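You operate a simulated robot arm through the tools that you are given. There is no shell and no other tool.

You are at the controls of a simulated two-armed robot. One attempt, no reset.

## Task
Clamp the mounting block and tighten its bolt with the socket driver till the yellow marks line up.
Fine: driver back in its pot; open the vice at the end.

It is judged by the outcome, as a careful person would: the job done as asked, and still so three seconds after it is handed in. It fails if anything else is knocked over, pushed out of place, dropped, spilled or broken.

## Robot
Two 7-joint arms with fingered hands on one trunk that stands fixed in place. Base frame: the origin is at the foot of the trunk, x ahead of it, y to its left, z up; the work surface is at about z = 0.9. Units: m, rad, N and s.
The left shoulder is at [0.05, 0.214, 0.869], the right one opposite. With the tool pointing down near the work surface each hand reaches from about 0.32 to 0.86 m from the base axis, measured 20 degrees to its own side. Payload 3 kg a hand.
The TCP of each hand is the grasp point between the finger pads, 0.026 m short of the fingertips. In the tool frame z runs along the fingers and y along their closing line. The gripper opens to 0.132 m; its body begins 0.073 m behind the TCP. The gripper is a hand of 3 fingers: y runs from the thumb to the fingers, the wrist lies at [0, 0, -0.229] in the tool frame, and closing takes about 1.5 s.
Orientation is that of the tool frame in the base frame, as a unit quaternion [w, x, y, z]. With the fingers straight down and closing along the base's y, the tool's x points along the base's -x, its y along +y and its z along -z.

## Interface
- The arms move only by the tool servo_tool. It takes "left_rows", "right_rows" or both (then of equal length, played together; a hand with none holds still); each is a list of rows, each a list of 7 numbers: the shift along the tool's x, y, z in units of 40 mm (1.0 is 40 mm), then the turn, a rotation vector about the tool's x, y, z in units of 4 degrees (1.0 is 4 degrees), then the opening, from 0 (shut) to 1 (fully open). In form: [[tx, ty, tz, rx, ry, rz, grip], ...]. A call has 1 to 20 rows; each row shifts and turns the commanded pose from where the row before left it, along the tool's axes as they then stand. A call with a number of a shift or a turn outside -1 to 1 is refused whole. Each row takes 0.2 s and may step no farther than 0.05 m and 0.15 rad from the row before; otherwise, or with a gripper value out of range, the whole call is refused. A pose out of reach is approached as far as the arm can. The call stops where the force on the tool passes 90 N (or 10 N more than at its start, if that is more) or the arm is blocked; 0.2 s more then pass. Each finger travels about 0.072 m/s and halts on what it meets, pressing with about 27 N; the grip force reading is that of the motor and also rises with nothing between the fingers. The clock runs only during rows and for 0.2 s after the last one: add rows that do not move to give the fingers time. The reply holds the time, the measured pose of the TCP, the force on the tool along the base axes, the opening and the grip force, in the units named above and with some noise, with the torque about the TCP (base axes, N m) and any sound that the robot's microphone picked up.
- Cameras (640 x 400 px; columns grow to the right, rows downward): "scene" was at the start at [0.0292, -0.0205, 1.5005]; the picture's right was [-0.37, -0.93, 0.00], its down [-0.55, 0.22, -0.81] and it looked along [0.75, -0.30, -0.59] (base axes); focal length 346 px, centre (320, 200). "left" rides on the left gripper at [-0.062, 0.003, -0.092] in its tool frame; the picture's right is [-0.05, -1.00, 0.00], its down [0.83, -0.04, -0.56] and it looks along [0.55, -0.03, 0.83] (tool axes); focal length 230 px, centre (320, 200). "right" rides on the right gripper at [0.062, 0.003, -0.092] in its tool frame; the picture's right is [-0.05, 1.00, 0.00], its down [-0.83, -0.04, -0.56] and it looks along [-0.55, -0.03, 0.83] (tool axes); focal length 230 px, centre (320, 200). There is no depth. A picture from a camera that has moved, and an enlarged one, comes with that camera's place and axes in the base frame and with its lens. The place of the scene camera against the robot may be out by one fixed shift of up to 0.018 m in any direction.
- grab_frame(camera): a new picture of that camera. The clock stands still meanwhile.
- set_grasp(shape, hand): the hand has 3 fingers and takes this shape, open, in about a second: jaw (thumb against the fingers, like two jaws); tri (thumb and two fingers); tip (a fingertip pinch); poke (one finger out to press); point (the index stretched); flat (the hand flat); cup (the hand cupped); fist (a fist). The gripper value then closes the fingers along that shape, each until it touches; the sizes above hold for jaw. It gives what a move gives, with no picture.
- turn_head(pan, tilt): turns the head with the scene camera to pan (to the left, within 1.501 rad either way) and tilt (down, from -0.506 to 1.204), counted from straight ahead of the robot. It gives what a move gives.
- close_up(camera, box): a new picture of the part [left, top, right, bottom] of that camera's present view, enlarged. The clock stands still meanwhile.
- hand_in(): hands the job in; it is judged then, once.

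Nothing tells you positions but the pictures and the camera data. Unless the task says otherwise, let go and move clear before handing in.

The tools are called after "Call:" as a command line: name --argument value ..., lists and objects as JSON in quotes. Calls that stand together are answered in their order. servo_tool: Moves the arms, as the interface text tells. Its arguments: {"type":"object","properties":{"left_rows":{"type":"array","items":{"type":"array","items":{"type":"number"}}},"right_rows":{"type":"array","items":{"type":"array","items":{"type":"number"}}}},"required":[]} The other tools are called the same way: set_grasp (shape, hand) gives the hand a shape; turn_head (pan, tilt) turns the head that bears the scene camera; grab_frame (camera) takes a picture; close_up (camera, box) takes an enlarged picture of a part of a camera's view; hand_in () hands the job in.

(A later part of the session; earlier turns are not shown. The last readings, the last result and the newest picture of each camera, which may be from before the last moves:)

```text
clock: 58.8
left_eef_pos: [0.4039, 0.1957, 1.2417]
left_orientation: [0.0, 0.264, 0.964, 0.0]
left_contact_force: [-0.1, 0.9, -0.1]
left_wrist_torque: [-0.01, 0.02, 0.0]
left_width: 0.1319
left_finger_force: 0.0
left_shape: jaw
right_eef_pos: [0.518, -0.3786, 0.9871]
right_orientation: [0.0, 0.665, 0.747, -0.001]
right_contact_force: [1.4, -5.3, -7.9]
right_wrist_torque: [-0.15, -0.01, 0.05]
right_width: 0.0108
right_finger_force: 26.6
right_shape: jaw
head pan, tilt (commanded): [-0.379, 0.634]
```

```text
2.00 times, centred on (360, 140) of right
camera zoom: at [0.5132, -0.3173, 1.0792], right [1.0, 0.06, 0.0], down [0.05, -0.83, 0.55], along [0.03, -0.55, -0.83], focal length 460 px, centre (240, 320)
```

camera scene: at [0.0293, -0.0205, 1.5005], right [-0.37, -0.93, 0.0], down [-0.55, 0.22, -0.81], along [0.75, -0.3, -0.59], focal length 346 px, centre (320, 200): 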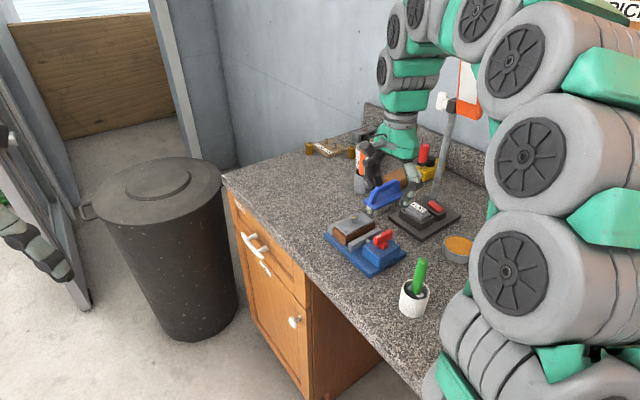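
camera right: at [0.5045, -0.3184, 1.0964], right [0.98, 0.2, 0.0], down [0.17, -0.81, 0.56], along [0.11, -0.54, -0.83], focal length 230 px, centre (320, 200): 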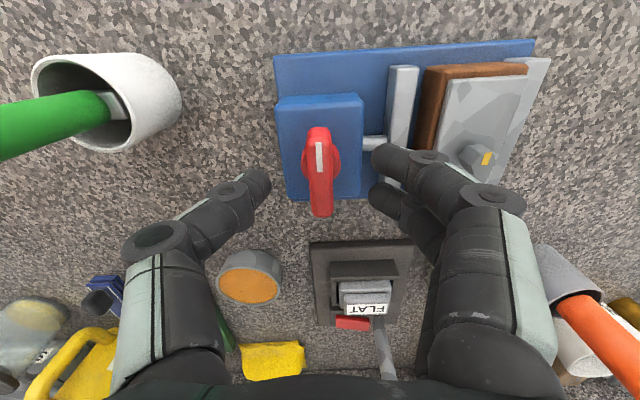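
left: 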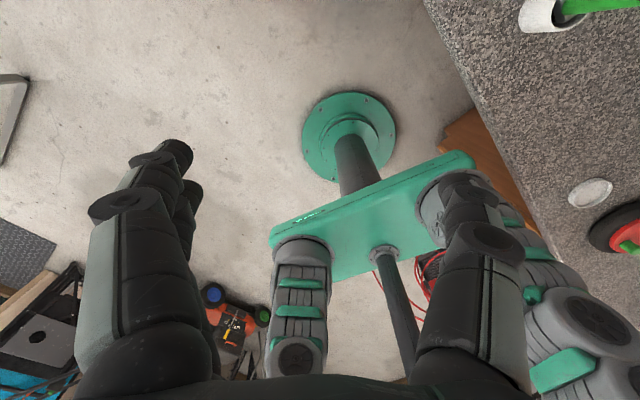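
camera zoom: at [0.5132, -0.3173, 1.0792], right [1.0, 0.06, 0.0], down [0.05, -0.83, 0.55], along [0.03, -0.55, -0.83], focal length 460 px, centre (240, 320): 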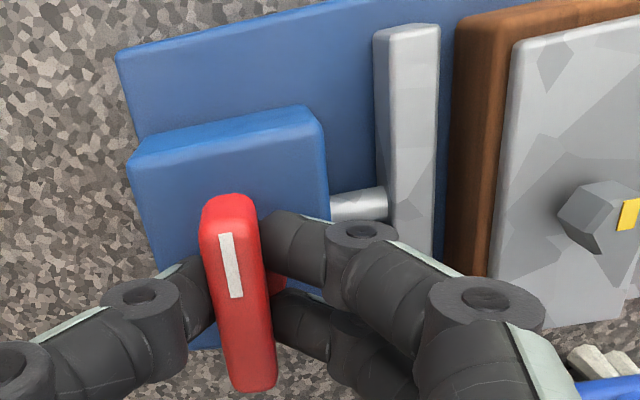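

The hand turned 8° but the knob stayed at 104°. It may be at its stop in this direction, so I'll try the other way a little and compare.

Call:
servo_tool --right_rows '[[0, 0, 0, 0, 0, -1, 0.0], [0, 0, 0, 0, 0, -1, 0.0], [0, 0, 0, 0, 0, -1, 0.0], [0, 0, 0, 0, 0, -1, 0.0], [0, 0, 0, 0, 0, 0, 0.0]]'

Call:
close_up --camera "scene" --box '[330, 180, 430, 280]'

Call:
close_up --camera "right" --box '[200, 40, 520, 240]'

```text
clock: 60.0
left_eef_pos: [0.4038, 0.1952, 1.2417]
left_orientation: [0.001, 0.265, 0.964, 0.0]
left_contact_force: [-0.9, 1.0, 0.5]
left_wrist_torque: [0.03, 0.0, 0.0]
left_width: 0.1317
left_finger_force: 0.0
left_shape: jaw
right_eef_pos: [0.5186, -0.3804, 0.9884]
right_orientation: [0.0, 0.555, 0.832, 0.0]
right_contact_force: [1.5, -3.2, 6.8]
right_wrist_torque: [-0.24, 0.2, -0.43]
right_width: 0.0112
right_finger_force: 26.6
right_shape: jaw
head pan, tilt (commanded): [-0.379, 0.634]
```

```text
4.00 times, centred on (380, 230) of scene
camera zoom: at [0.0292, -0.0205, 1.5005], right [-0.37, -0.93, 0.0], down [-0.55, 0.22, -0.81], along [0.75, -0.3, -0.59], focal length 1382 px, centre (80, 80)
```

zoom: 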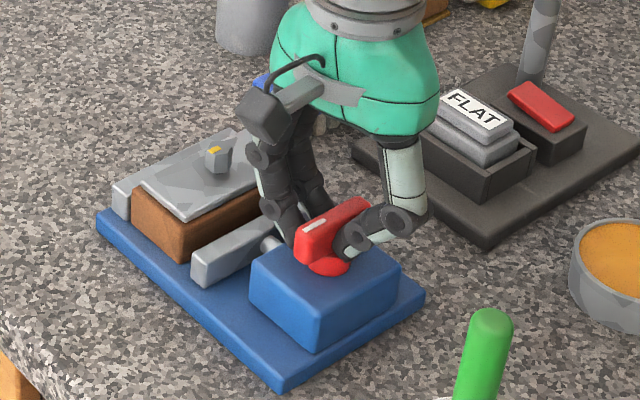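

```text
2.00 times, centred on (360, 140) of right
camera zoom: at [0.4966, -0.3213, 1.0798], right [0.94, 0.34, 0.0], down [0.28, -0.78, 0.56], along [0.19, -0.52, -0.83], focal length 460 px, centre (240, 320)
```

zoom: 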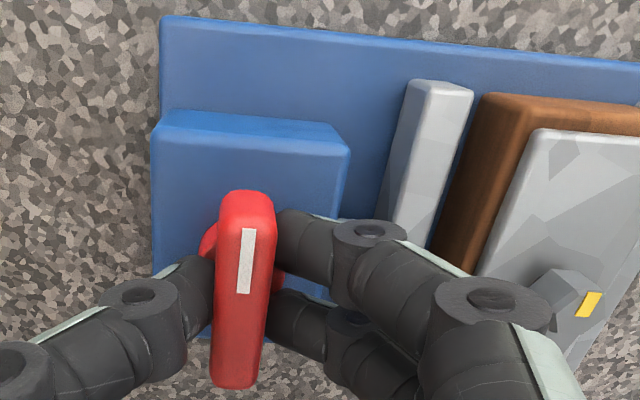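

Call:
servo_tool --right_rows '[[0, 0, 0, 0, 0, 1, 0.0], [0, 0, 0, 0, 0, 1, 0.0], [0, 0, 0, 0, 0, 1, 0.0], [0, 0, 0, 0, 0, 1, 0.0], [0, 0, 0, 0, 0, 1, 0.0], [0, 0, 0, 0, 0, 1, 0.0], [0, 0, 0, 0, 0, 0, 0.0]]'

Call:
close_up --camera "scene" --box '[330, 180, 430, 280]'

Call:
close_up --camera "right" --box '[200, 40, 520, 240]'

```text
clock: 61.6
left_eef_pos: [0.4038, 0.1963, 1.2416]
left_orientation: [0.0, 0.265, 0.964, 0.0]
left_contact_force: [-0.4, -0.2, -0.5]
left_wrist_torque: [0.02, 0.01, 0.0]
left_width: 0.1321
left_finger_force: 0.0
left_shape: jaw
right_eef_pos: [0.5174, -0.3789, 0.987]
right_orientation: [0.0, 0.716, 0.699, 0.0]
right_contact_force: [3.6, -4.7, 2.4]
right_wrist_torque: [-0.2, 0.02, 0.04]
right_width: 0.0111
right_finger_force: 26.8
right_shape: jaw
head pan, tilt (commanded): [-0.379, 0.634]
```

```text
4.00 times, centred on (380, 230) of scene
camera zoom: at [0.0293, -0.0205, 1.5005], right [-0.37, -0.93, 0.0], down [-0.55, 0.22, -0.81], along [0.75, -0.3, -0.59], focal length 1382 px, centre (80, 80)
```

zoom: 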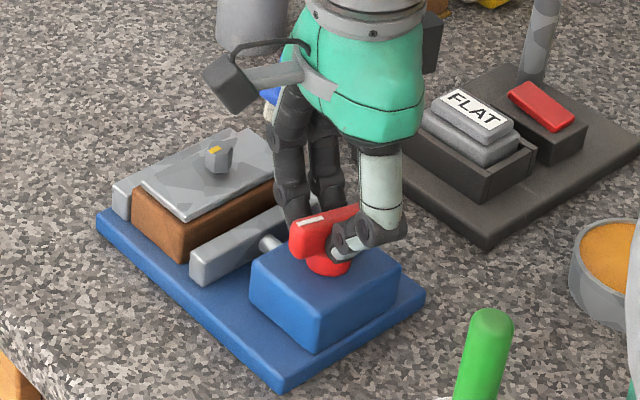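

```text
2.00 times, centred on (360, 140) of right
camera zoom: at [0.522, -0.318, 1.08], right [1.0, -0.08, 0.0], down [-0.06, -0.83, 0.55], along [-0.04, -0.55, -0.83], focal length 460 px, centre (240, 320)
```

zoom: 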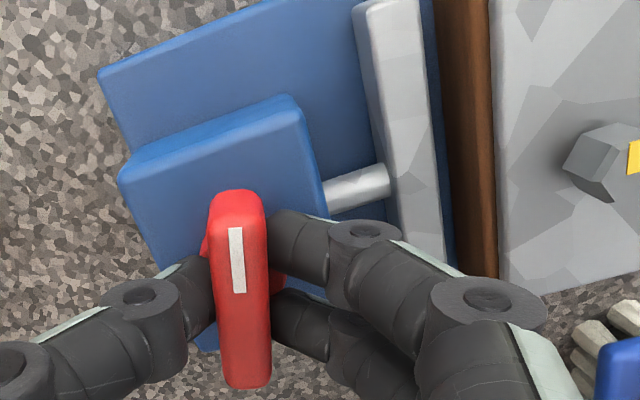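

The knob now follows the hand clockwise (bar at about 89°, little torque) and resists the other way. Clockwise closes the vice, so I'll keep turning.

Call:
servo_tool --right_rows '[[0, 0, 0, 0, 0, 1, 0.0], [0, 0, 0, 0, 0, 1, 0.0], [0, 0, 0, 0, 0, 1, 0.0], [0, 0, 0, 0, 0, 1, 0.0], [0, 0, 0, 0, 0, 1, 0.0], [0, 0, 0, 0, 0, 1, 0.0], [0, 0, 0, 0, 0, 1, 0.0], [0, 0, 0, 0, 0, 1, 0.0], [0, 0, 0, 0, 0, 0, 0.0]]'

Call:
close_up --camera "scene" --box '[330, 180, 430, 280]'

Call:
close_up --camera "right" --box '[200, 40, 520, 240]'

```text
clock: 63.6
left_eef_pos: [0.4033, 0.1959, 1.2415]
left_orientation: [-0.001, 0.265, 0.964, -0.001]
left_contact_force: [-0.7, 0.6, 0.2]
left_wrist_torque: [0.0, 0.0, -0.03]
left_width: 0.132
left_finger_force: 0.1
left_shape: jaw
right_eef_pos: [0.5182, -0.3786, 0.9876]
right_orientation: [-0.001, 0.88, 0.474, 0.001]
right_contact_force: [4.9, -4.3, 2.1]
right_wrist_torque: [-0.14, -0.01, 0.02]
right_width: 0.0109
right_finger_force: 27.3
right_shape: jaw
head pan, tilt (commanded): [-0.379, 0.634]
```

```text
4.00 times, centred on (380, 230) of scene
camera zoom: at [0.0293, -0.0205, 1.5005], right [-0.37, -0.93, 0.0], down [-0.55, 0.22, -0.81], along [0.75, -0.3, -0.59], focal length 1382 px, centre (80, 80)
```

zoom: 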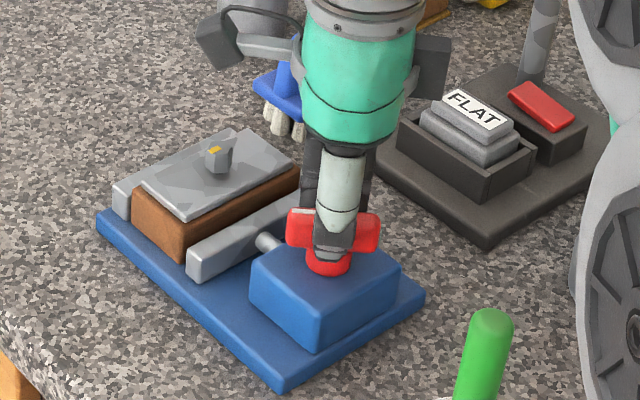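

```text
2.00 times, centred on (360, 140) of right
camera zoom: at [0.5538, -0.3292, 1.0799], right [0.8, -0.59, 0.0], down [-0.49, -0.67, 0.56], along [-0.33, -0.45, -0.83], focal length 460 px, centre (240, 320)
```

zoom: 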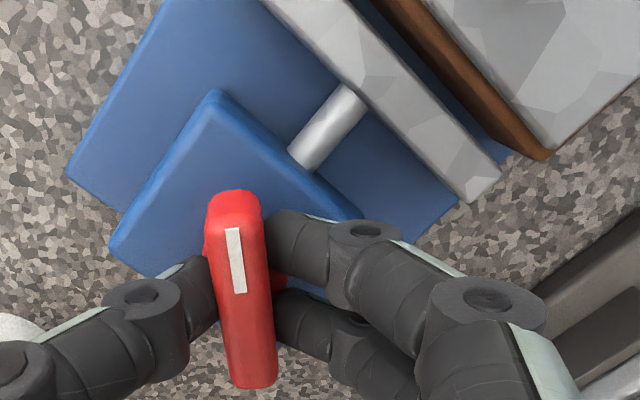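

Call:
grab_frame --camera "scene"

Call:
servo_tool --right_rows '[[0, 0, 0, 0, 0, 1, 0.0], [0, 0, 0, 0, 0, 1, 0.0], [0, 0, 0, 0, 0, 1, 0.0], [0, 0, 0, 0, 0, 1, 0.0], [0, 0, 0, 0, 0, 1, 0.0], [0, 0, 0, 0, 0, 0, 0.0]]'

Call:
close_up --camera "scene" --box '[330, 180, 430, 280]'

Call:
close_up --camera "right" --box '[200, 0, 520, 200]'

```text
taken
camera scene: at [0.0293, -0.0205, 1.5005], right [-0.37, -0.93, 0.0], down [-0.55, 0.22, -0.81], along [0.75, -0.3, -0.59], focal length 346 px, centre (320, 200)
```

scene: 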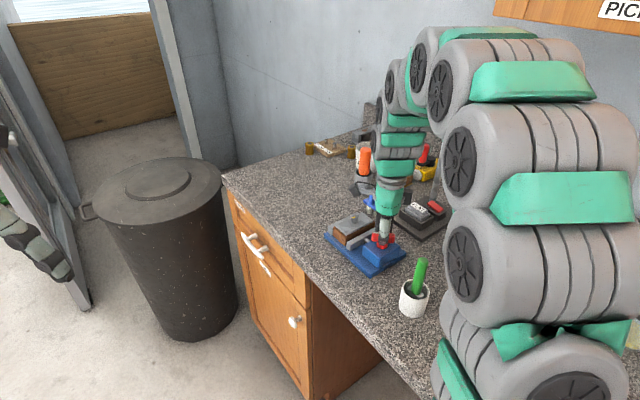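

```text
clock: 65.0
left_eef_pos: [0.4046, 0.1954, 1.2411]
left_orientation: [-0.001, 0.265, 0.964, 0.0]
left_contact_force: [-0.2, 0.2, -0.4]
left_wrist_torque: [0.0, -0.03, 0.04]
left_width: 0.1318
left_finger_force: 0.1
left_shape: jaw
right_eef_pos: [0.5197, -0.3785, 0.9876]
right_orientation: [0.0, 0.949, 0.314, 0.0]
right_contact_force: [4.0, 4.4, 13.6]
right_wrist_torque: [0.18, 0.05, 0.03]
right_width: 0.0113
right_finger_force: 27.1
right_shape: jaw
head pan, tilt (commanded): [-0.379, 0.634]
```

```text
4.00 times, centred on (380, 230) of scene
camera zoom: at [0.0292, -0.0203, 1.5005], right [-0.37, -0.93, 0.0], down [-0.55, 0.22, -0.81], along [0.75, -0.3, -0.59], focal length 1382 px, centre (80, 80)
```

zoom: 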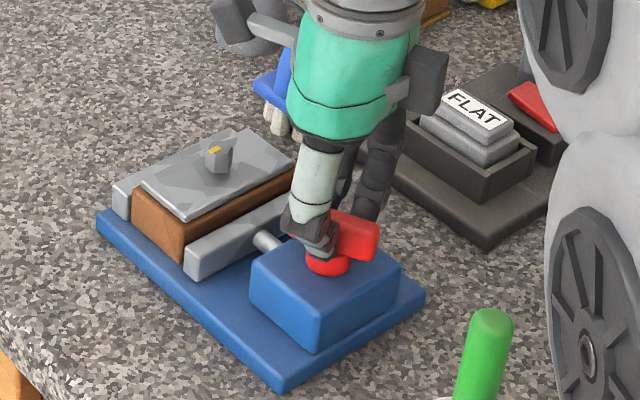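

```text
2.00 times, centred on (360, 100) of right
camera zoom: at [0.5692, -0.3449, 1.0798], right [0.55, -0.83, 0.0], down [-0.69, -0.46, 0.55], along [-0.46, -0.31, -0.83], focal length 460 px, centre (240, 400)
```

zoom: 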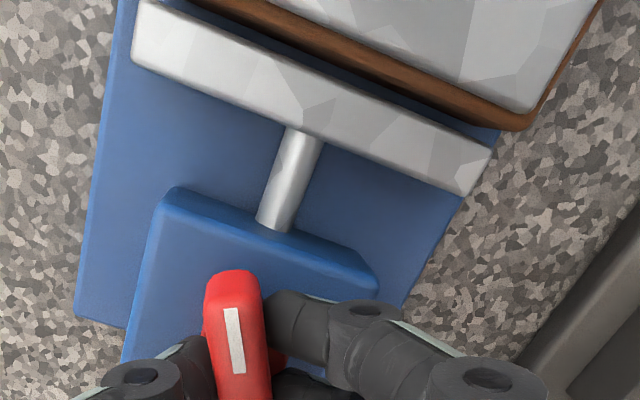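

Call:
servo_tool --right_rows '[[0, 0, 0, 0, 0, 1, 0.0], [0, 0, -0.02, 0, 0, 1, 0.0], [0, 0, 0, 0, 0, 1, 0.0], [0, 0, 0, 0, 0, 1, 0.0], [0, 0, 0, 0, 0, 1, 0.0], [0, 0, 0, 0, 0, 0, 0.0]]'

Call:
close_up --camera "scene" --box '[330, 180, 430, 280]'

Call:
close_up --camera "right" --box '[200, 0, 520, 200]'

```text
clock: 66.4
left_eef_pos: [0.4036, 0.1963, 1.2415]
left_orientation: [0.0, 0.265, 0.964, 0.0]
left_contact_force: [0.7, 0.3, -0.7]
left_wrist_torque: [0.0, -0.04, 0.02]
left_width: 0.132
left_finger_force: 0.1
left_shape: jaw
right_eef_pos: [0.5194, -0.3802, 0.987]
right_orientation: [-0.001, 0.99, 0.144, -0.001]
right_contact_force: [18.2, 0.7, -12.5]
right_wrist_torque: [0.08, -0.38, 0.13]
right_width: 0.0105
right_finger_force: 26.8
right_shape: jaw
head pan, tilt (commanded): [-0.379, 0.634]
```

```text
4.00 times, centred on (380, 230) of scene
camera zoom: at [0.0297, -0.0205, 1.5005], right [-0.37, -0.93, 0.0], down [-0.55, 0.22, -0.81], along [0.75, -0.3, -0.59], focal length 1382 px, centre (80, 80)
```

zoom: 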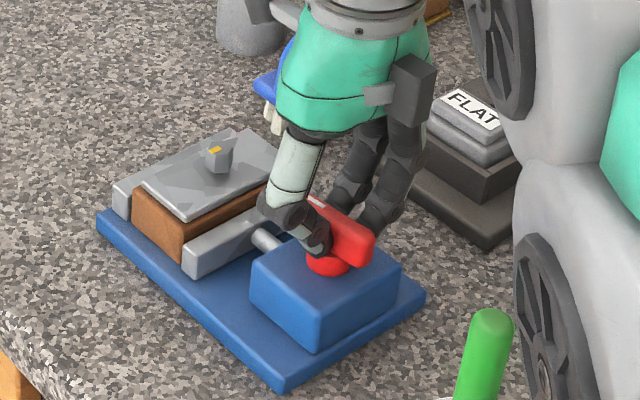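

```text
2.00 times, centred on (360, 100) of right
camera zoom: at [0.578, -0.3648, 1.0802], right [0.23, -0.97, 0.0], down [-0.81, -0.2, 0.56], along [-0.54, -0.13, -0.83], focal length 460 px, centre (240, 400)
```

zoom: 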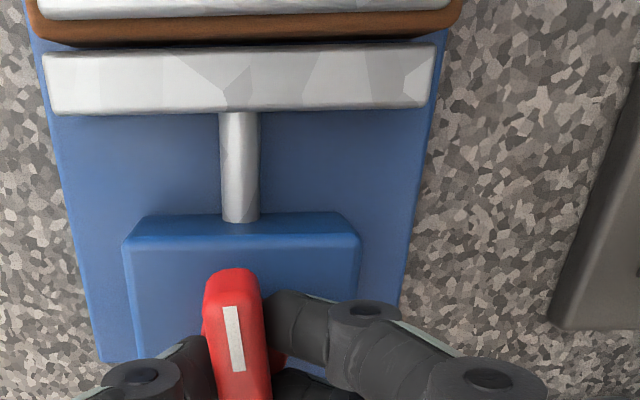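

Call:
servo_tool --right_rows '[[0.04, 0, 0, 0, 0, 1, 0.0], [0, 0, 0, 0, 0, 1, 0.0], [0, 0, 0.01, 0, 0, 1, 0.0], [0, 0, 0, 0, 0, 1, 0.0], [0, 0, 0, 0, 0, 0, 0.0]]'

Call:
close_up --camera "scene" --box '[330, 180, 430, 280]'

Call:
close_up --camera "right" --box '[200, 0, 520, 200]'

```text
clock: 67.6
left_eef_pos: [0.4029, 0.1947, 1.2425]
left_orientation: [-0.001, 0.265, 0.964, -0.001]
left_contact_force: [-0.7, 0.8, 0.3]
left_wrist_torque: [0.0, 0.0, 0.01]
left_width: 0.1319
left_finger_force: 0.2
left_shape: jaw
right_eef_pos: [0.5203, -0.3797, 0.9877]
right_orientation: [0.0, 1.0, 0.004, 0.0]
right_contact_force: [4.5, -9.3, 1.8]
right_wrist_torque: [-0.21, -0.07, 0.01]
right_width: 0.0107
right_finger_force: 26.4
right_shape: jaw
head pan, tilt (commanded): [-0.379, 0.634]
```

```text
4.00 times, centred on (380, 230) of scene
camera zoom: at [0.0293, -0.0206, 1.5005], right [-0.37, -0.93, 0.0], down [-0.55, 0.22, -0.81], along [0.75, -0.3, -0.59], focal length 1382 px, centre (80, 80)
```

zoom: 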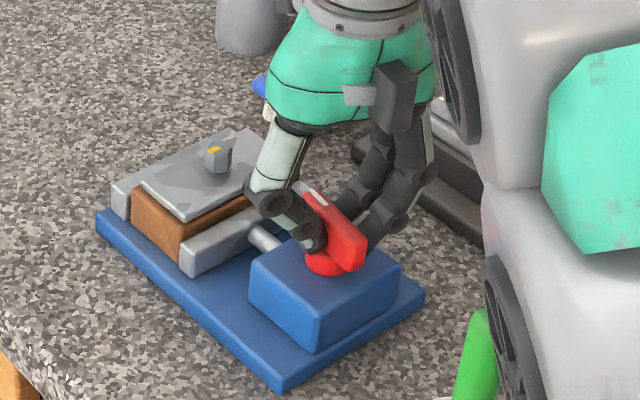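

```text
2.00 times, centred on (360, 100) of right
camera zoom: at [0.5801, -0.3816, 1.0801], right [-0.04, -1.0, 0.0], down [-0.83, 0.04, 0.56], along [-0.55, 0.02, -0.83], focal length 460 px, centre (240, 400)
```

zoom: 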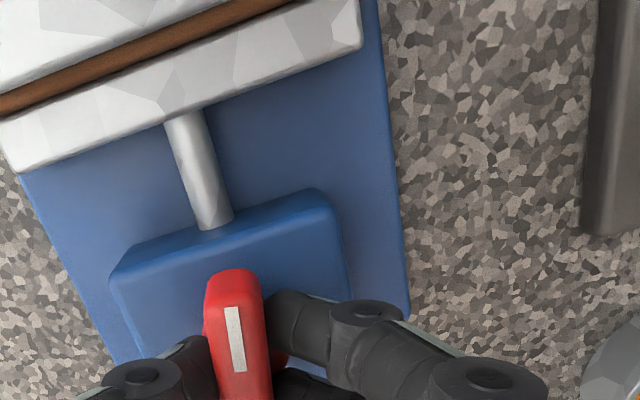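

Call:
grab_frame --camera "scene"

Call:
grab_frame --camera "right"

Call:
grab_frame --camera "left"

```text
taken
camera scene: at [0.0293, -0.0206, 1.5005], right [-0.37, -0.93, 0.0], down [-0.55, 0.22, -0.81], along [0.75, -0.3, -0.59], focal length 346 px, centre (320, 200)
```

scene: 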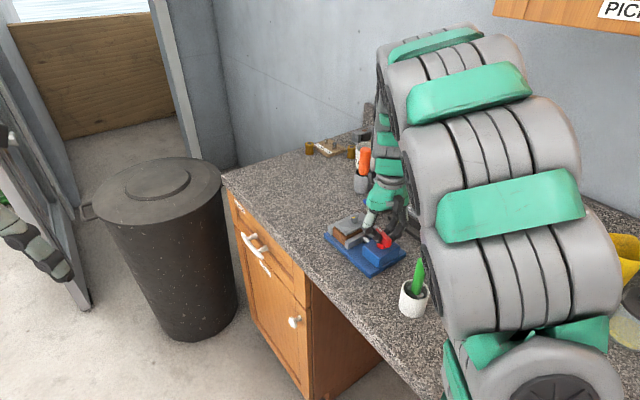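

```text
taken
camera right: at [0.5801, -0.3816, 1.0801], right [-0.04, -1.0, 0.0], down [-0.83, 0.04, 0.56], along [-0.55, 0.02, -0.83], focal length 230 px, centre (320, 200)
```

right: 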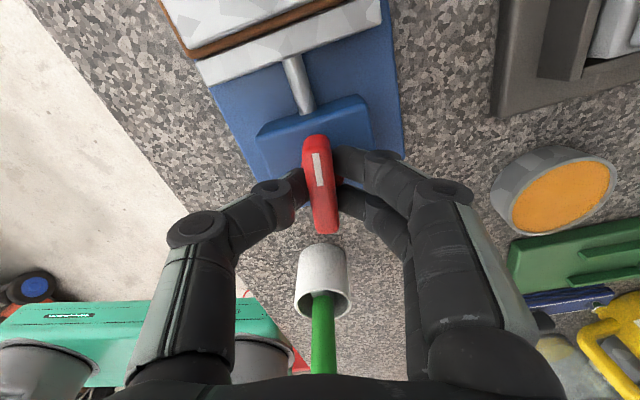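

```text
taken
camera left: at [0.4579, 0.1659, 1.3336], right [-0.47, -0.89, 0.0], down [-0.74, 0.39, 0.56], along [-0.49, 0.26, -0.83], focal length 230 px, centre (320, 200)
```

left: 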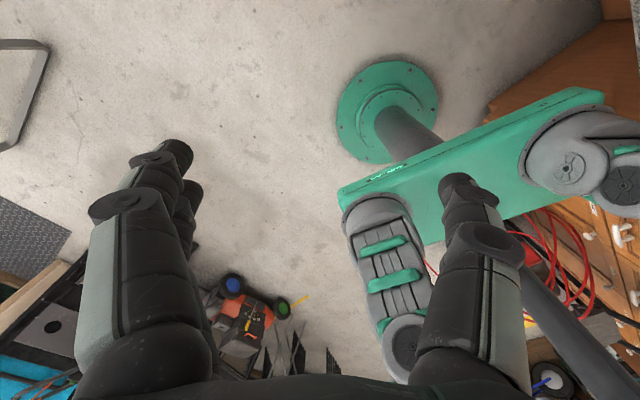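

Call:
close_up --camera "right" --box '[150, 0, 410, 140]'

Call:
close_up --camera "scene" --box '[320, 200, 410, 280]'

```text
2.46 times, centred on (280, 70) of right
camera zoom: at [0.5801, -0.3816, 1.0801], right [-0.04, -1.0, 0.0], down [-0.83, 0.04, 0.56], along [-0.55, 0.02, -0.83], focal length 566 px, centre (418, 520)
```

zoom: 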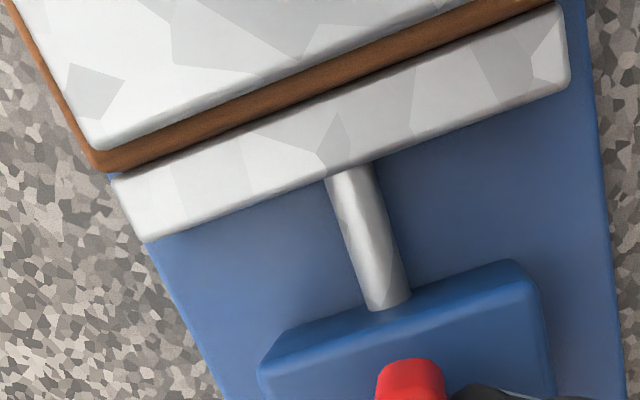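

```text
5.00 times, centred on (365, 240) of scene
camera zoom: at [0.0293, -0.0206, 1.5005], right [-0.37, -0.93, 0.0], down [-0.55, 0.22, -0.81], along [0.75, -0.3, -0.59], focal length 1728 px, centre (95, 0)
```

zoom: 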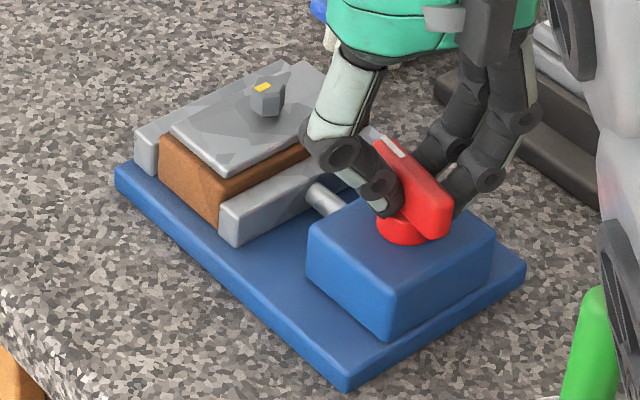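

The knob has turned about 97° and the moving jaw is almost at the block, but the block still has a gap to the fixed jaw. I need another grip on the knob, so I'll release, rise, swing the hand back 184° and take hold again.

Call:
servo_tool --right_rows '[[0, 0, 0, 0, 0, 0, 0.2], [0, 0, 0, 0, 0, 0, 0.4], [0, 0, 0, 0, 0, 0, 0.45], [0, 0, 0, 0, 0, 0, 0.45], [0, 0, -0.6, 0, 0, 0, 0.45], [0, 0, -0.6, 0, 0, 0, 0.45], [0, 0, 0, 0, 0, 0, 0.45]]'

Call:
close_up --camera "right" --box '[150, 0, 410, 240]'

```text
clock: 69.2
left_eef_pos: [0.4038, 0.1951, 1.2412]
left_orientation: [0.0, 0.265, 0.964, 0.0]
left_contact_force: [0.6, -0.2, 0.6]
left_wrist_torque: [0.0, 0.01, -0.01]
left_width: 0.1322
left_finger_force: 0.0
left_shape: jaw
right_eef_pos: [0.5193, -0.3773, 1.0357]
right_orientation: [0.0, 1.0, 0.005, 0.0]
right_contact_force: [-0.3, 0.1, -0.1]
right_wrist_torque: [0.02, 0.01, -0.03]
right_width: 0.059
right_finger_force: 0.1
right_shape: jaw
head pan, tilt (commanded): [-0.379, 0.634]
```

```text
1.67 times, centred on (280, 120) of right
camera zoom: at [0.58, -0.3799, 1.1283], right [-0.04, -1.0, 0.0], down [-0.83, 0.03, 0.56], along [-0.55, 0.02, -0.83], focal length 384 px, centre (387, 333)
```

zoom: 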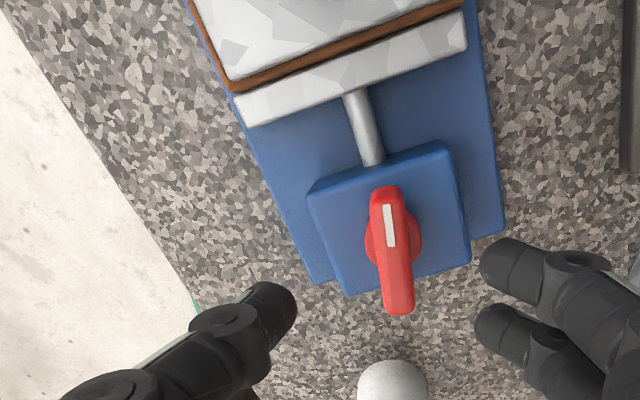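

Call:
servo_tool --right_rows '[[0, 0, 0, 0, 0, -1, 0.45], [0, 0, 0, 0, 0, -1, 0.45], [0, 0, 0, 0, 0, -1, 0.45], [0, 0, 0, 0, 0, -1, 0.45], [0, 0, 0, 0, 0, -1, 0.45], [0, 0, 0, 0, 0, -1, 0.45], [0, 0, 0, 0, 0, -1, 0.45], [0, 0, 0, 0, 0, -1, 0.45], [0, 0, 0, 0, 0, -1, 0.45], [0, 0, 0, 0, 0, -1, 0.45], [0, 0, 0, 0, 0, -1, 0.45], [0, 0, 0, 0, 0, -1, 0.45], [0, 0, 0, 0, 0, -1, 0.45], [0, 0, 0, 0, 0, -1, 0.45], [0, 0, 0, 0, 0, -1, 0.45], [0, 0, 0, 0, 0, -1, 0.45], [0, 0, 0, 0, 0, -1, 0.45], [0, 0, 0, 0, 0, -1, 0.45], [0, 0, 0, 0, 0, -1, 0.45], [0, 0, 0, 0, 0, -1, 0.45]]'

Call:
servo_tool --right_rows '[[0, 0, 0, 0, 0, -1, 0.45], [0, 0, 0, 0, 0, -1, 0.45], [0, 0, 0, 0, 0, -1, 0.45], [0, 0, 0, 0, 0, -1, 0.45], [0, 0, 0, 0, 0, -1, 0.45], [0, 0, 0, 0, 0, -1, 0.45], [0, 0, 0, 0, 0, -1, 0.45], [0, 0, 0, 0, 0, -1, 0.45], [0, 0, 0, 0, 0, -1, 0.45], [0, 0, 0, 0, 0, -1, 0.45], [0, 0, 0, 0, 0, -1, 0.45], [0, 0, 0, 0, 0, -1, 0.45], [0, 0, 0, 0, 0, -1, 0.45], [0, 0, 0, 0, 0, -1, 0.45], [0, 0, 0, 0, 0, -1, 0.45], [0, 0, 0, 0, 0, -1, 0.45], [0, 0, 0, 0, 0, -1, 0.45], [0, 0, 0, 0, 0, -1, 0.45], [0, 0, 0, 0, 0, -1, 0.45], [0, 0, 0, 0, 0, -1, 0.45]]'

Call:
servo_tool --right_rows '[[0, 0, 0, 0, 0, -1, 0.45], [0, 0, 0, 0, 0, -1, 0.45], [0, 0, 0, 0, 0, -1, 0.45], [0, 0, 0, 0, 0, -1, 0.45], [0, 0, 0, 0, 0, -1, 0.45], [0, 0, 0, 0, 0, -1, 0.45], [0, 0, 0, 0, 0, 0, 0.45]]'

Call:
close_up --camera "right" --box '[200, 0, 440, 200]'

Call:
grab_frame --camera "scene"

```text
clock: 73.4
left_eef_pos: [0.404, 0.1948, 1.242]
left_orientation: [0.0, 0.265, 0.964, 0.0]
left_contact_force: [-0.2, -0.4, -0.2]
left_wrist_torque: [0.03, 0.02, 0.0]
left_width: 0.1319
left_finger_force: 0.0
left_shape: jaw
right_eef_pos: [0.5196, -0.3798, 1.0353]
right_orientation: [0.0, 0.762, 0.647, 0.0]
right_contact_force: [-0.4, 0.1, -0.1]
right_wrist_torque: [0.0, -0.04, -0.01]
right_width: 0.0591
right_finger_force: 0.0
right_shape: jaw
head pan, tilt (commanded): [-0.379, 0.634]
```

```text
clock: 77.6
left_eef_pos: [0.4046, 0.1958, 1.2426]
left_orientation: [0.0, 0.264, 0.965, 0.0]
left_contact_force: [0.0, 0.1, -0.3]
left_wrist_torque: [-0.01, 0.01, -0.03]
left_width: 0.1316
left_finger_force: 0.0
left_shape: jaw
right_eef_pos: [0.5209, -0.3777, 1.0366]
right_orientation: [0.0, 0.168, 0.986, 0.001]
right_contact_force: [-0.4, 0.8, 0.5]
right_wrist_torque: [-0.04, 0.02, 0.0]
right_width: 0.059
right_finger_force: 0.0
right_shape: jaw
head pan, tilt (commanded): [-0.379, 0.634]
```

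```text
clock: 79.2
left_eef_pos: [0.4033, 0.1958, 1.2422]
left_orientation: [0.0, 0.264, 0.964, 0.0]
left_contact_force: [-0.4, -0.3, -0.3]
left_wrist_torque: [0.01, -0.01, -0.03]
left_width: 0.132
left_finger_force: 0.0
left_shape: jaw
right_eef_pos: [0.5203, -0.3795, 1.0359]
right_orientation: [-0.001, -0.041, 0.999, 0.0]
right_contact_force: [-0.7, -0.3, 0.1]
right_wrist_torque: [-0.05, 0.01, 0.02]
right_width: 0.059
right_finger_force: 0.1
right_shape: jaw
head pan, tilt (commanded): [-0.379, 0.634]
```

```text
2.00 times, centred on (320, 100) of right
camera zoom: at [0.457, -0.3799, 1.1276], right [-0.03, 1.0, 0.0], down [0.83, 0.02, 0.56], along [0.56, 0.02, -0.83], focal length 460 px, centre (320, 400)
```

zoom: 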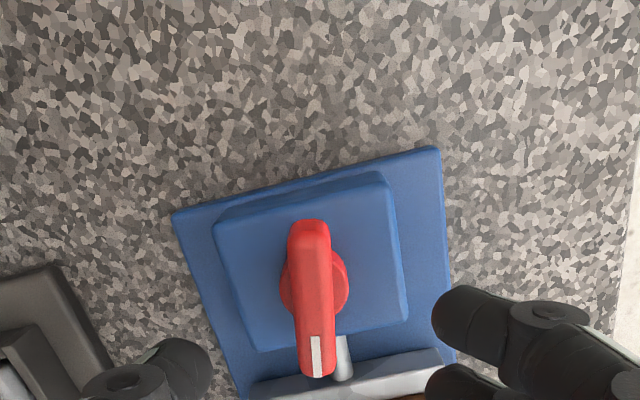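

```text
taken
camera scene: at [0.0293, -0.0205, 1.5005], right [-0.37, -0.93, 0.0], down [-0.55, 0.22, -0.81], along [0.75, -0.3, -0.59], focal length 346 px, centre (320, 200)
```

scene: 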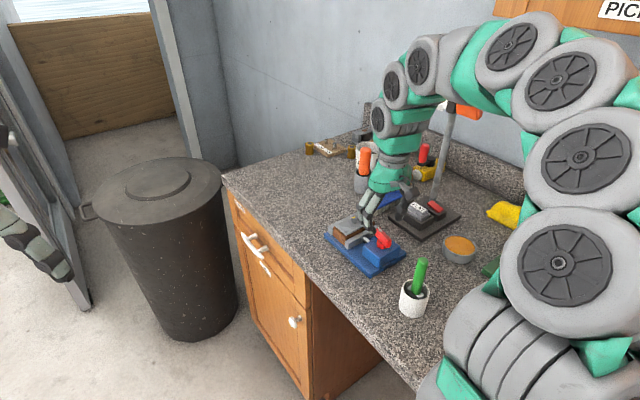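

Call:
servo_tool --right_rows '[[0.04, 0, 0.6, 0, 0, 0, 0.45], [0, 0, 0.6, 0, 0, 0, 0.45], [0, 0, 0, 0, 0, 0, 0.35], [0, 0, 0, 0, 0, 0, 0.2], [0, 0, 0, 0, 0, 0, 0.1], [0, 0, 0, 0, 0, 0, 0.0], [0, 0, 0, 0, 0, 0, 0.0], [0, 0, 0, 0, 0, 0, 0.0]]'

Call:
close_up --camera "right" --box '[200, 40, 440, 240]'

Call:
close_up --camera "scene" --box '[320, 200, 410, 280]'

```text
clock: 81.0
left_eef_pos: [0.4042, 0.1962, 1.2417]
left_orientation: [0.0, 0.264, 0.964, 0.0]
left_contact_force: [0.1, 0.9, -0.1]
left_wrist_torque: [0.0, -0.02, -0.02]
left_width: 0.1318
left_finger_force: 0.0
left_shape: jaw
right_eef_pos: [0.5191, -0.3793, 0.9891]
right_orientation: [0.0, -0.04, 0.999, 0.0]
right_contact_force: [-0.4, -0.4, -0.4]
right_wrist_torque: [-0.02, 0.01, 0.01]
right_width: 0.0095
right_finger_force: 26.8
right_shape: jaw
head pan, tilt (commanded): [-0.379, 0.634]
```

```text
2.00 times, centred on (320, 140) of right
camera zoom: at [0.4569, -0.3801, 1.0809], right [-0.03, 1.0, 0.0], down [0.83, 0.02, 0.56], along [0.56, 0.02, -0.83], focal length 460 px, centre (320, 320)
```

zoom: 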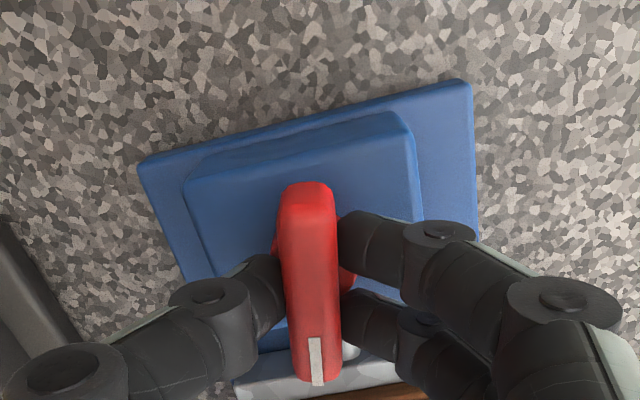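

```text
5.00 times, centred on (365, 240) of scene
camera zoom: at [0.0293, -0.0205, 1.5005], right [-0.37, -0.93, 0.0], down [-0.55, 0.22, -0.81], along [0.75, -0.3, -0.59], focal length 1728 px, centre (95, 0)
```

zoom: 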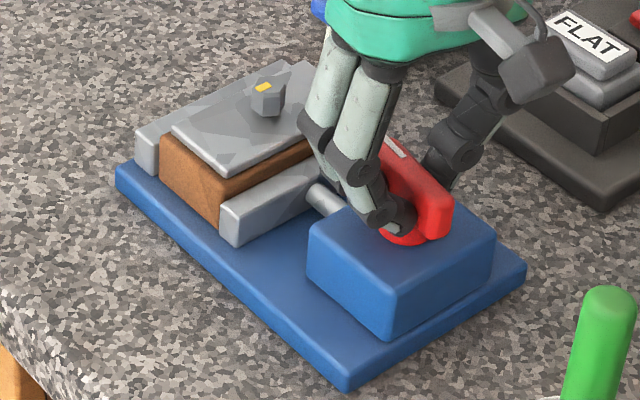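

Call:
servo_tool --right_rows '[[0, 0, 0, 0, 0, 1, 0.0], [0, 0, 0, 0, 0, 1, 0.0], [0, 0, 0, 0, 0, 1, 0.0], [0, 0, 0, 0, 0, 1, 0.0], [0, 0, 0, 0, 0, 1, 0.0], [0, 0, 0, 0, 0, 1, 0.0], [0, 0, 0, 0, 0, 1, 0.0], [0, 0, 0, 0, 0, 1, 0.0], [0, 0, 0, 0, 0, 1, 0.0], [0, 0, 0, 0, 0, 1, 0.0], [0, 0, 0, 0, 0, 0, 0.0]]'

Call:
close_up --camera "right" --box '[200, 40, 440, 240]'

Call:
close_up --camera "scene" --box '[320, 200, 410, 280]'

```text
clock: 83.4
left_eef_pos: [0.4039, 0.1962, 1.2411]
left_orientation: [0.0, 0.264, 0.964, -0.001]
left_contact_force: [1.2, 0.0, -0.3]
left_wrist_torque: [0.03, 0.02, 0.02]
left_width: 0.1319
left_finger_force: 0.1
left_shape: jaw
right_eef_pos: [0.5175, -0.38, 0.9881]
right_orientation: [0.0, 0.304, 0.953, 0.0]
right_contact_force: [10.6, -5.4, 13.9]
right_wrist_torque: [0.14, -0.17, 0.82]
right_width: 0.0117
right_finger_force: 26.6
right_shape: jaw
head pan, tilt (commanded): [-0.379, 0.634]
```

```text
2.00 times, centred on (320, 140) of right
camera zoom: at [0.4689, -0.3408, 1.0804], right [0.62, 0.78, 0.0], down [0.65, -0.52, 0.55], along [0.43, -0.34, -0.83], focal length 460 px, centre (320, 320)
```

zoom: 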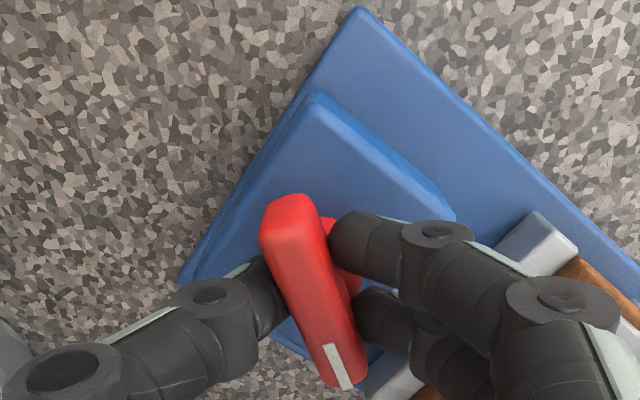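

```text
5.00 times, centred on (365, 240) of scene
camera zoom: at [0.0293, -0.0205, 1.5005], right [-0.37, -0.93, 0.0], down [-0.55, 0.22, -0.81], along [0.75, -0.3, -0.59], focal length 1728 px, centre (95, 0)
```

zoom: 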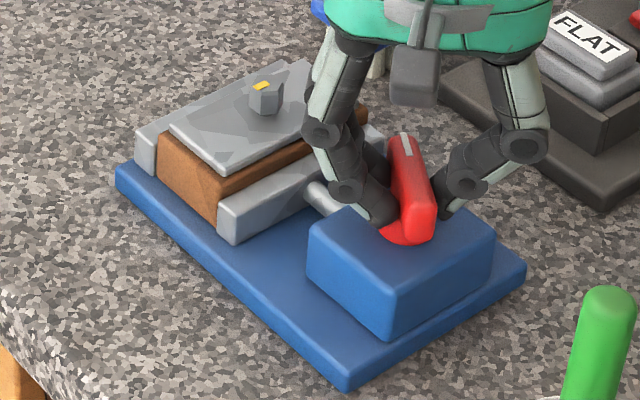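

Call:
close_up --camera "scene" --box '[335, 205, 385, 255]'

Call:
servo_tool --right_rows '[[0, 0, 0, 0, 0, 1, 0.0], [0, 0, 0, 0, 0, 1, 0.0], [0, 0, 0, 0, 0, 1, 0.0], [0, 0, 0, 0, 0, 0, 0.0]]'

Call:
close_up --camera "scene" --box '[335, 205, 385, 255]'

Call:
close_up --camera "right" --box '[200, 40, 440, 240]'

```text
8.00 times, centred on (360, 230) of scene
camera zoom: at [0.0293, -0.0205, 1.5005], right [-0.37, -0.93, 0.0], down [-0.55, 0.22, -0.81], along [0.75, -0.3, -0.59], focal length 2764 px, centre (0, -40)
```

zoom: 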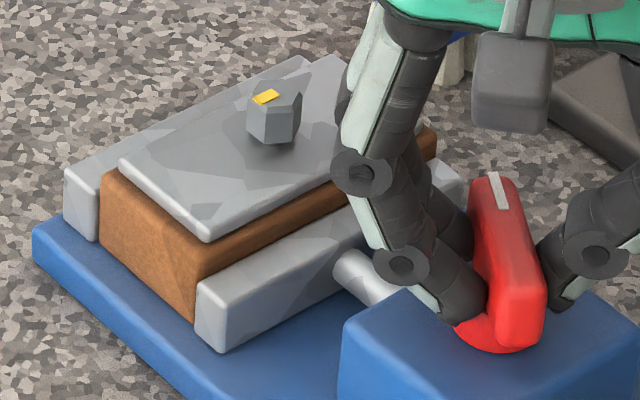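

```text
clock: 84.4
left_eef_pos: [0.4033, 0.1954, 1.2427]
left_orientation: [0.0, 0.265, 0.964, -0.001]
left_contact_force: [0.9, -0.2, 0.6]
left_wrist_torque: [-0.02, 0.02, -0.01]
left_width: 0.1321
left_finger_force: 0.1
left_shape: jaw
right_eef_pos: [0.5186, -0.378, 0.9885]
right_orientation: [0.0, 0.402, 0.915, 0.0]
right_contact_force: [5.1, -4.0, 19.0]
right_wrist_torque: [0.21, -0.1, 1.38]
right_width: 0.0117
right_finger_force: 26.8
right_shape: jaw
head pan, tilt (commanded): [-0.379, 0.634]
```

```text
8.00 times, centred on (360, 230) of scene
camera zoom: at [0.0292, -0.0204, 1.5005], right [-0.37, -0.93, 0.0], down [-0.55, 0.22, -0.81], along [0.75, -0.3, -0.59], focal length 2764 px, centre (0, -40)
```

zoom: 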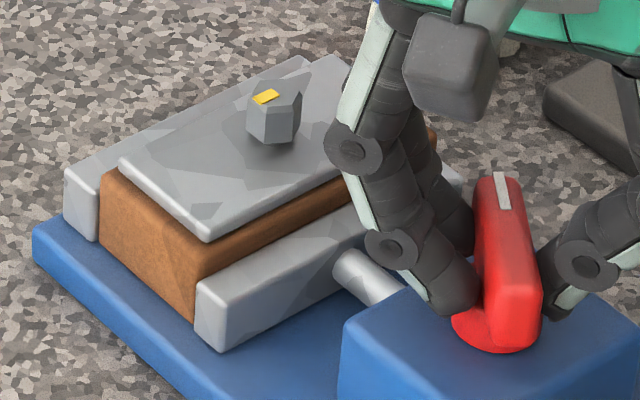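

```text
2.00 times, centred on (320, 140) of right
camera zoom: at [0.4782, -0.3314, 1.0804], right [0.77, 0.64, 0.0], down [0.53, -0.64, 0.56], along [0.35, -0.43, -0.83], focal length 460 px, centre (320, 320)
```

zoom: 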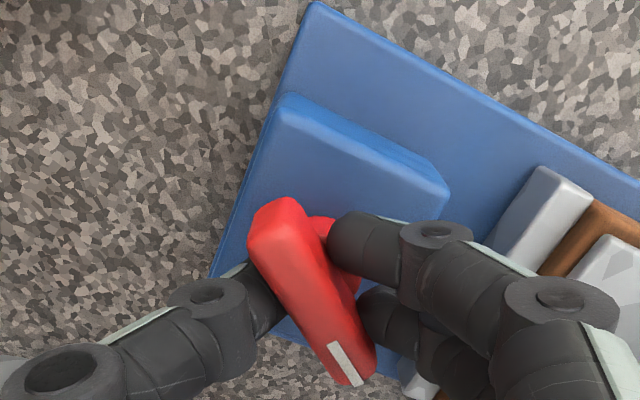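

The block now looks held between both jaws, and the torque has climbed to 1.4 N m. I'll tighten slightly more and then check.

Call:
servo_tool --right_rows '[[0, 0, 0, 0, 0, 1, 0.0], [0, 0, 0, 0, 0, 1, 0.0], [0, 0, 0, 0, 0, 0, 0.0]]'

Call:
close_up --camera "scene" --box '[335, 205, 385, 255]'

Call:
close_up --camera "right" --box '[200, 40, 440, 240]'

```text
clock: 85.2
left_eef_pos: [0.403, 0.1949, 1.2414]
left_orientation: [0.0, 0.264, 0.965, 0.001]
left_contact_force: [-0.4, -0.5, -0.4]
left_wrist_torque: [-0.01, 0.03, 0.01]
left_width: 0.1319
left_finger_force: 0.0
left_shape: jaw
right_eef_pos: [0.5179, -0.3791, 0.988]
right_orientation: [0.0, 0.465, 0.885, 0.001]
right_contact_force: [5.8, -3.6, 17.5]
right_wrist_torque: [0.24, -0.19, 1.82]
right_width: 0.0124
right_finger_force: 27.3
right_shape: jaw
head pan, tilt (commanded): [-0.379, 0.634]
```

```text
8.00 times, centred on (360, 230) of scene
camera zoom: at [0.0292, -0.0204, 1.5005], right [-0.37, -0.93, 0.0], down [-0.55, 0.22, -0.81], along [0.75, -0.3, -0.59], focal length 2764 px, centre (0, -40)
```

zoom: 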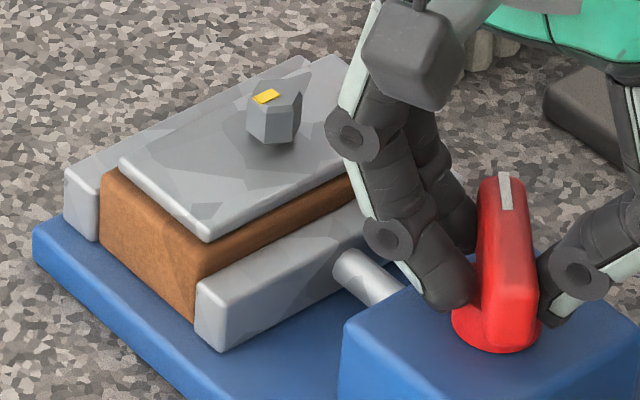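

```text
2.00 times, centred on (320, 140) of right
camera zoom: at [0.4851, -0.3261, 1.0803], right [0.85, 0.52, 0.0], down [0.44, -0.71, 0.56], along [0.29, -0.47, -0.83], focal length 460 px, centre (320, 320)
```

zoom: 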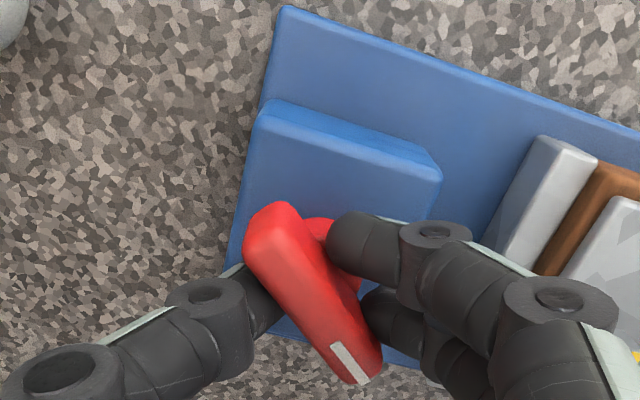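

Call:
servo_tool --right_rows '[[0, 0, 0, 0, 0, 1, 0.0], [0, 0, 0, 0, 0, 1, 0.0], [0, 0, 0, 0, 0, 0, 0.0]]'

Call:
close_up --camera "scene" --box '[335, 205, 385, 255]'

Call:
close_up --camera "right" --box '[200, 40, 440, 240]'

```text
clock: 86.0
left_eef_pos: [0.4044, 0.1964, 1.2406]
left_orientation: [0.001, 0.265, 0.964, 0.0]
left_contact_force: [0.1, 0.5, -0.4]
left_wrist_torque: [0.03, 0.03, -0.01]
left_width: 0.1319
left_finger_force: 0.1
left_shape: jaw
right_eef_pos: [0.5184, -0.3777, 0.9867]
right_orientation: [0.0, 0.526, 0.85, 0.0]
right_contact_force: [3.4, -1.0, 20.1]
right_wrist_torque: [0.33, -0.18, 2.36]
right_width: 0.013
right_finger_force: 26.9
right_shape: jaw
head pan, tilt (commanded): [-0.379, 0.634]
```

```text
8.00 times, centred on (360, 230) of scene
camera zoom: at [0.0291, -0.0203, 1.5005], right [-0.37, -0.93, 0.0], down [-0.55, 0.22, -0.81], along [0.75, -0.3, -0.59], focal length 2764 px, centre (0, -40)
```

zoom: 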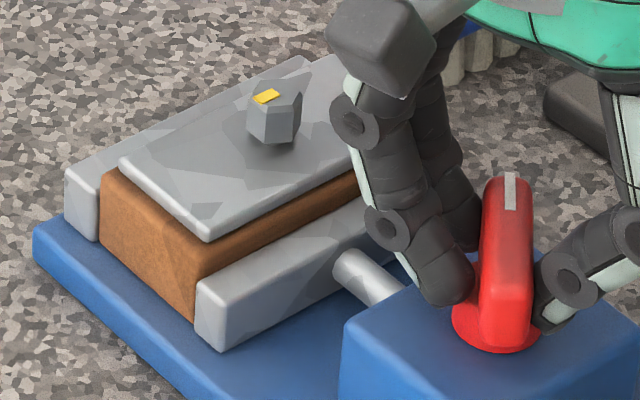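

```text
2.00 times, centred on (320, 140) of right
camera zoom: at [0.4923, -0.322, 1.0803], right [0.92, 0.4, 0.0], down [0.33, -0.76, 0.56], along [0.22, -0.51, -0.83], focal length 460 px, centre (320, 320)
```

zoom: 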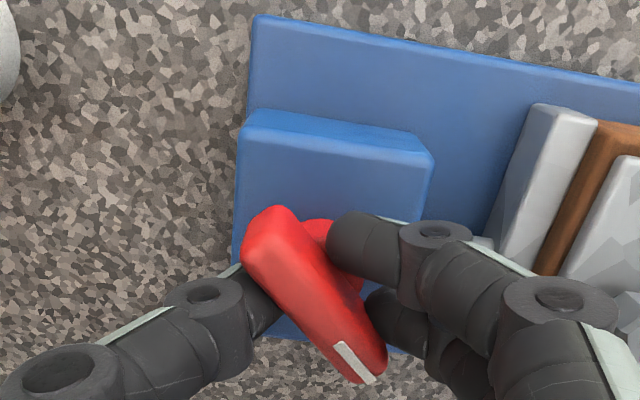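

The clamp took 2.4 N m. I'll release the knob, rise, and see whether the vice holds.

Call:
servo_tool --right_rows '[[0, 0, 0, 0, 0, -0.8, 0.0], [0, 0, 0, 0, 0, -0.8, 0.0], [0, 0, 0, 0, 0, 0, 0.15], [0, 0, 0, 0, 0, 0, 0.3], [0, 0, 0, 0, 0, 0, 0.45], [0, 0, 0, 0, 0, 0, 0.45], [0, 0, -0.6, 0, 0, 0, 0.45], [0, 0, -0.6, 0, 0, 0, 0.45], [0, 0, -0.8, 0, 0, 0, 0.45], [0, 0, 0, 0, 0, 0, 0.45]]'

Call:
close_up --camera "scene" --box '[335, 205, 405, 265]'

Call:
grab_frame --camera "right"

Call:
close_up --camera "right" --box '[260, 30, 500, 180]'

```text
clock: 88.2
left_eef_pos: [0.4045, 0.1956, 1.2419]
left_orientation: [0.0, 0.265, 0.964, -0.001]
left_contact_force: [-1.2, -1.1, 0.9]
left_wrist_torque: [-0.02, -0.02, 0.01]
left_width: 0.132
left_finger_force: 0.2
left_shape: jaw
right_eef_pos: [0.5177, -0.3783, 1.0681]
right_orientation: [0.0, 0.477, 0.879, 0.0]
right_contact_force: [0.2, 0.0, -0.7]
right_wrist_torque: [-0.02, 0.04, 0.01]
right_width: 0.0586
right_finger_force: 0.0
right_shape: jaw
head pan, tilt (commanded): [-0.379, 0.634]
```

```text
6.67 times, centred on (370, 235) of scene
camera zoom: at [0.0293, -0.0205, 1.5005], right [-0.37, -0.93, 0.0], down [-0.55, 0.22, -0.81], along [0.75, -0.3, -0.59], focal length 2304 px, centre (-13, -33)
```

zoom: 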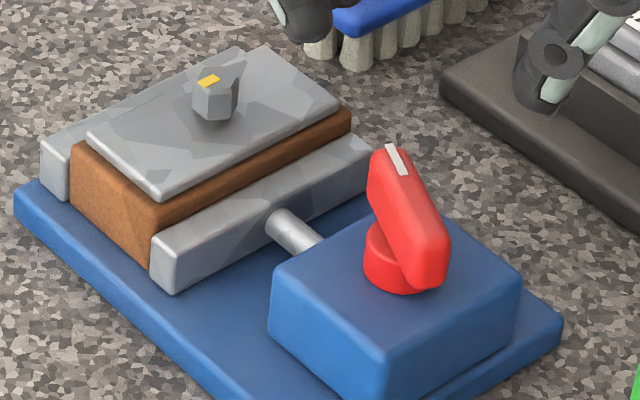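

```text
taken
camera right: at [0.486, -0.3248, 1.1611], right [0.87, 0.5, 0.0], down [0.42, -0.72, 0.56], along [0.28, -0.48, -0.83], focal length 230 px, centre (320, 200)
```

right: 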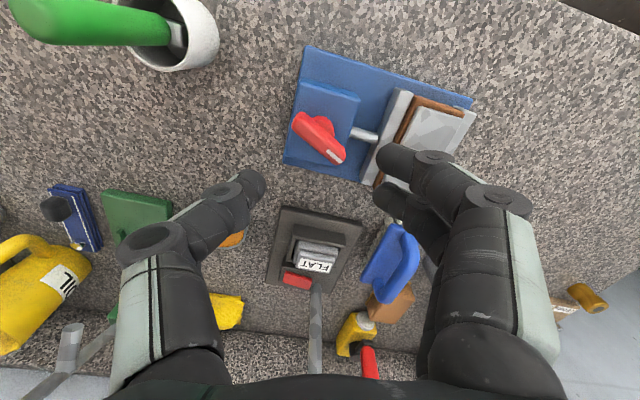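

```text
2.67 times, centred on (380, 105) of right
camera zoom: at [0.486, -0.3248, 1.1611], right [0.87, 0.5, 0.0], down [0.42, -0.72, 0.56], along [0.28, -0.48, -0.83], focal length 614 px, centre (160, 453)
```

zoom: 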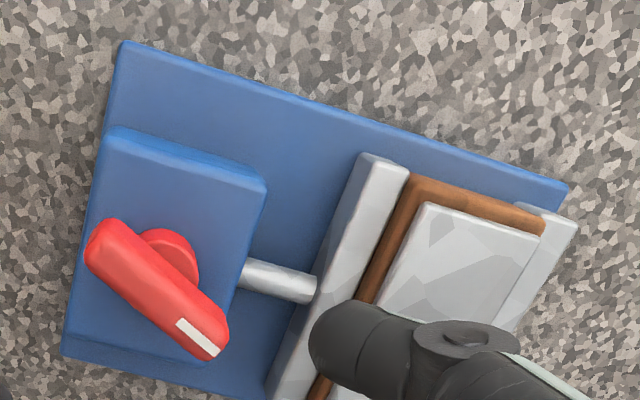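

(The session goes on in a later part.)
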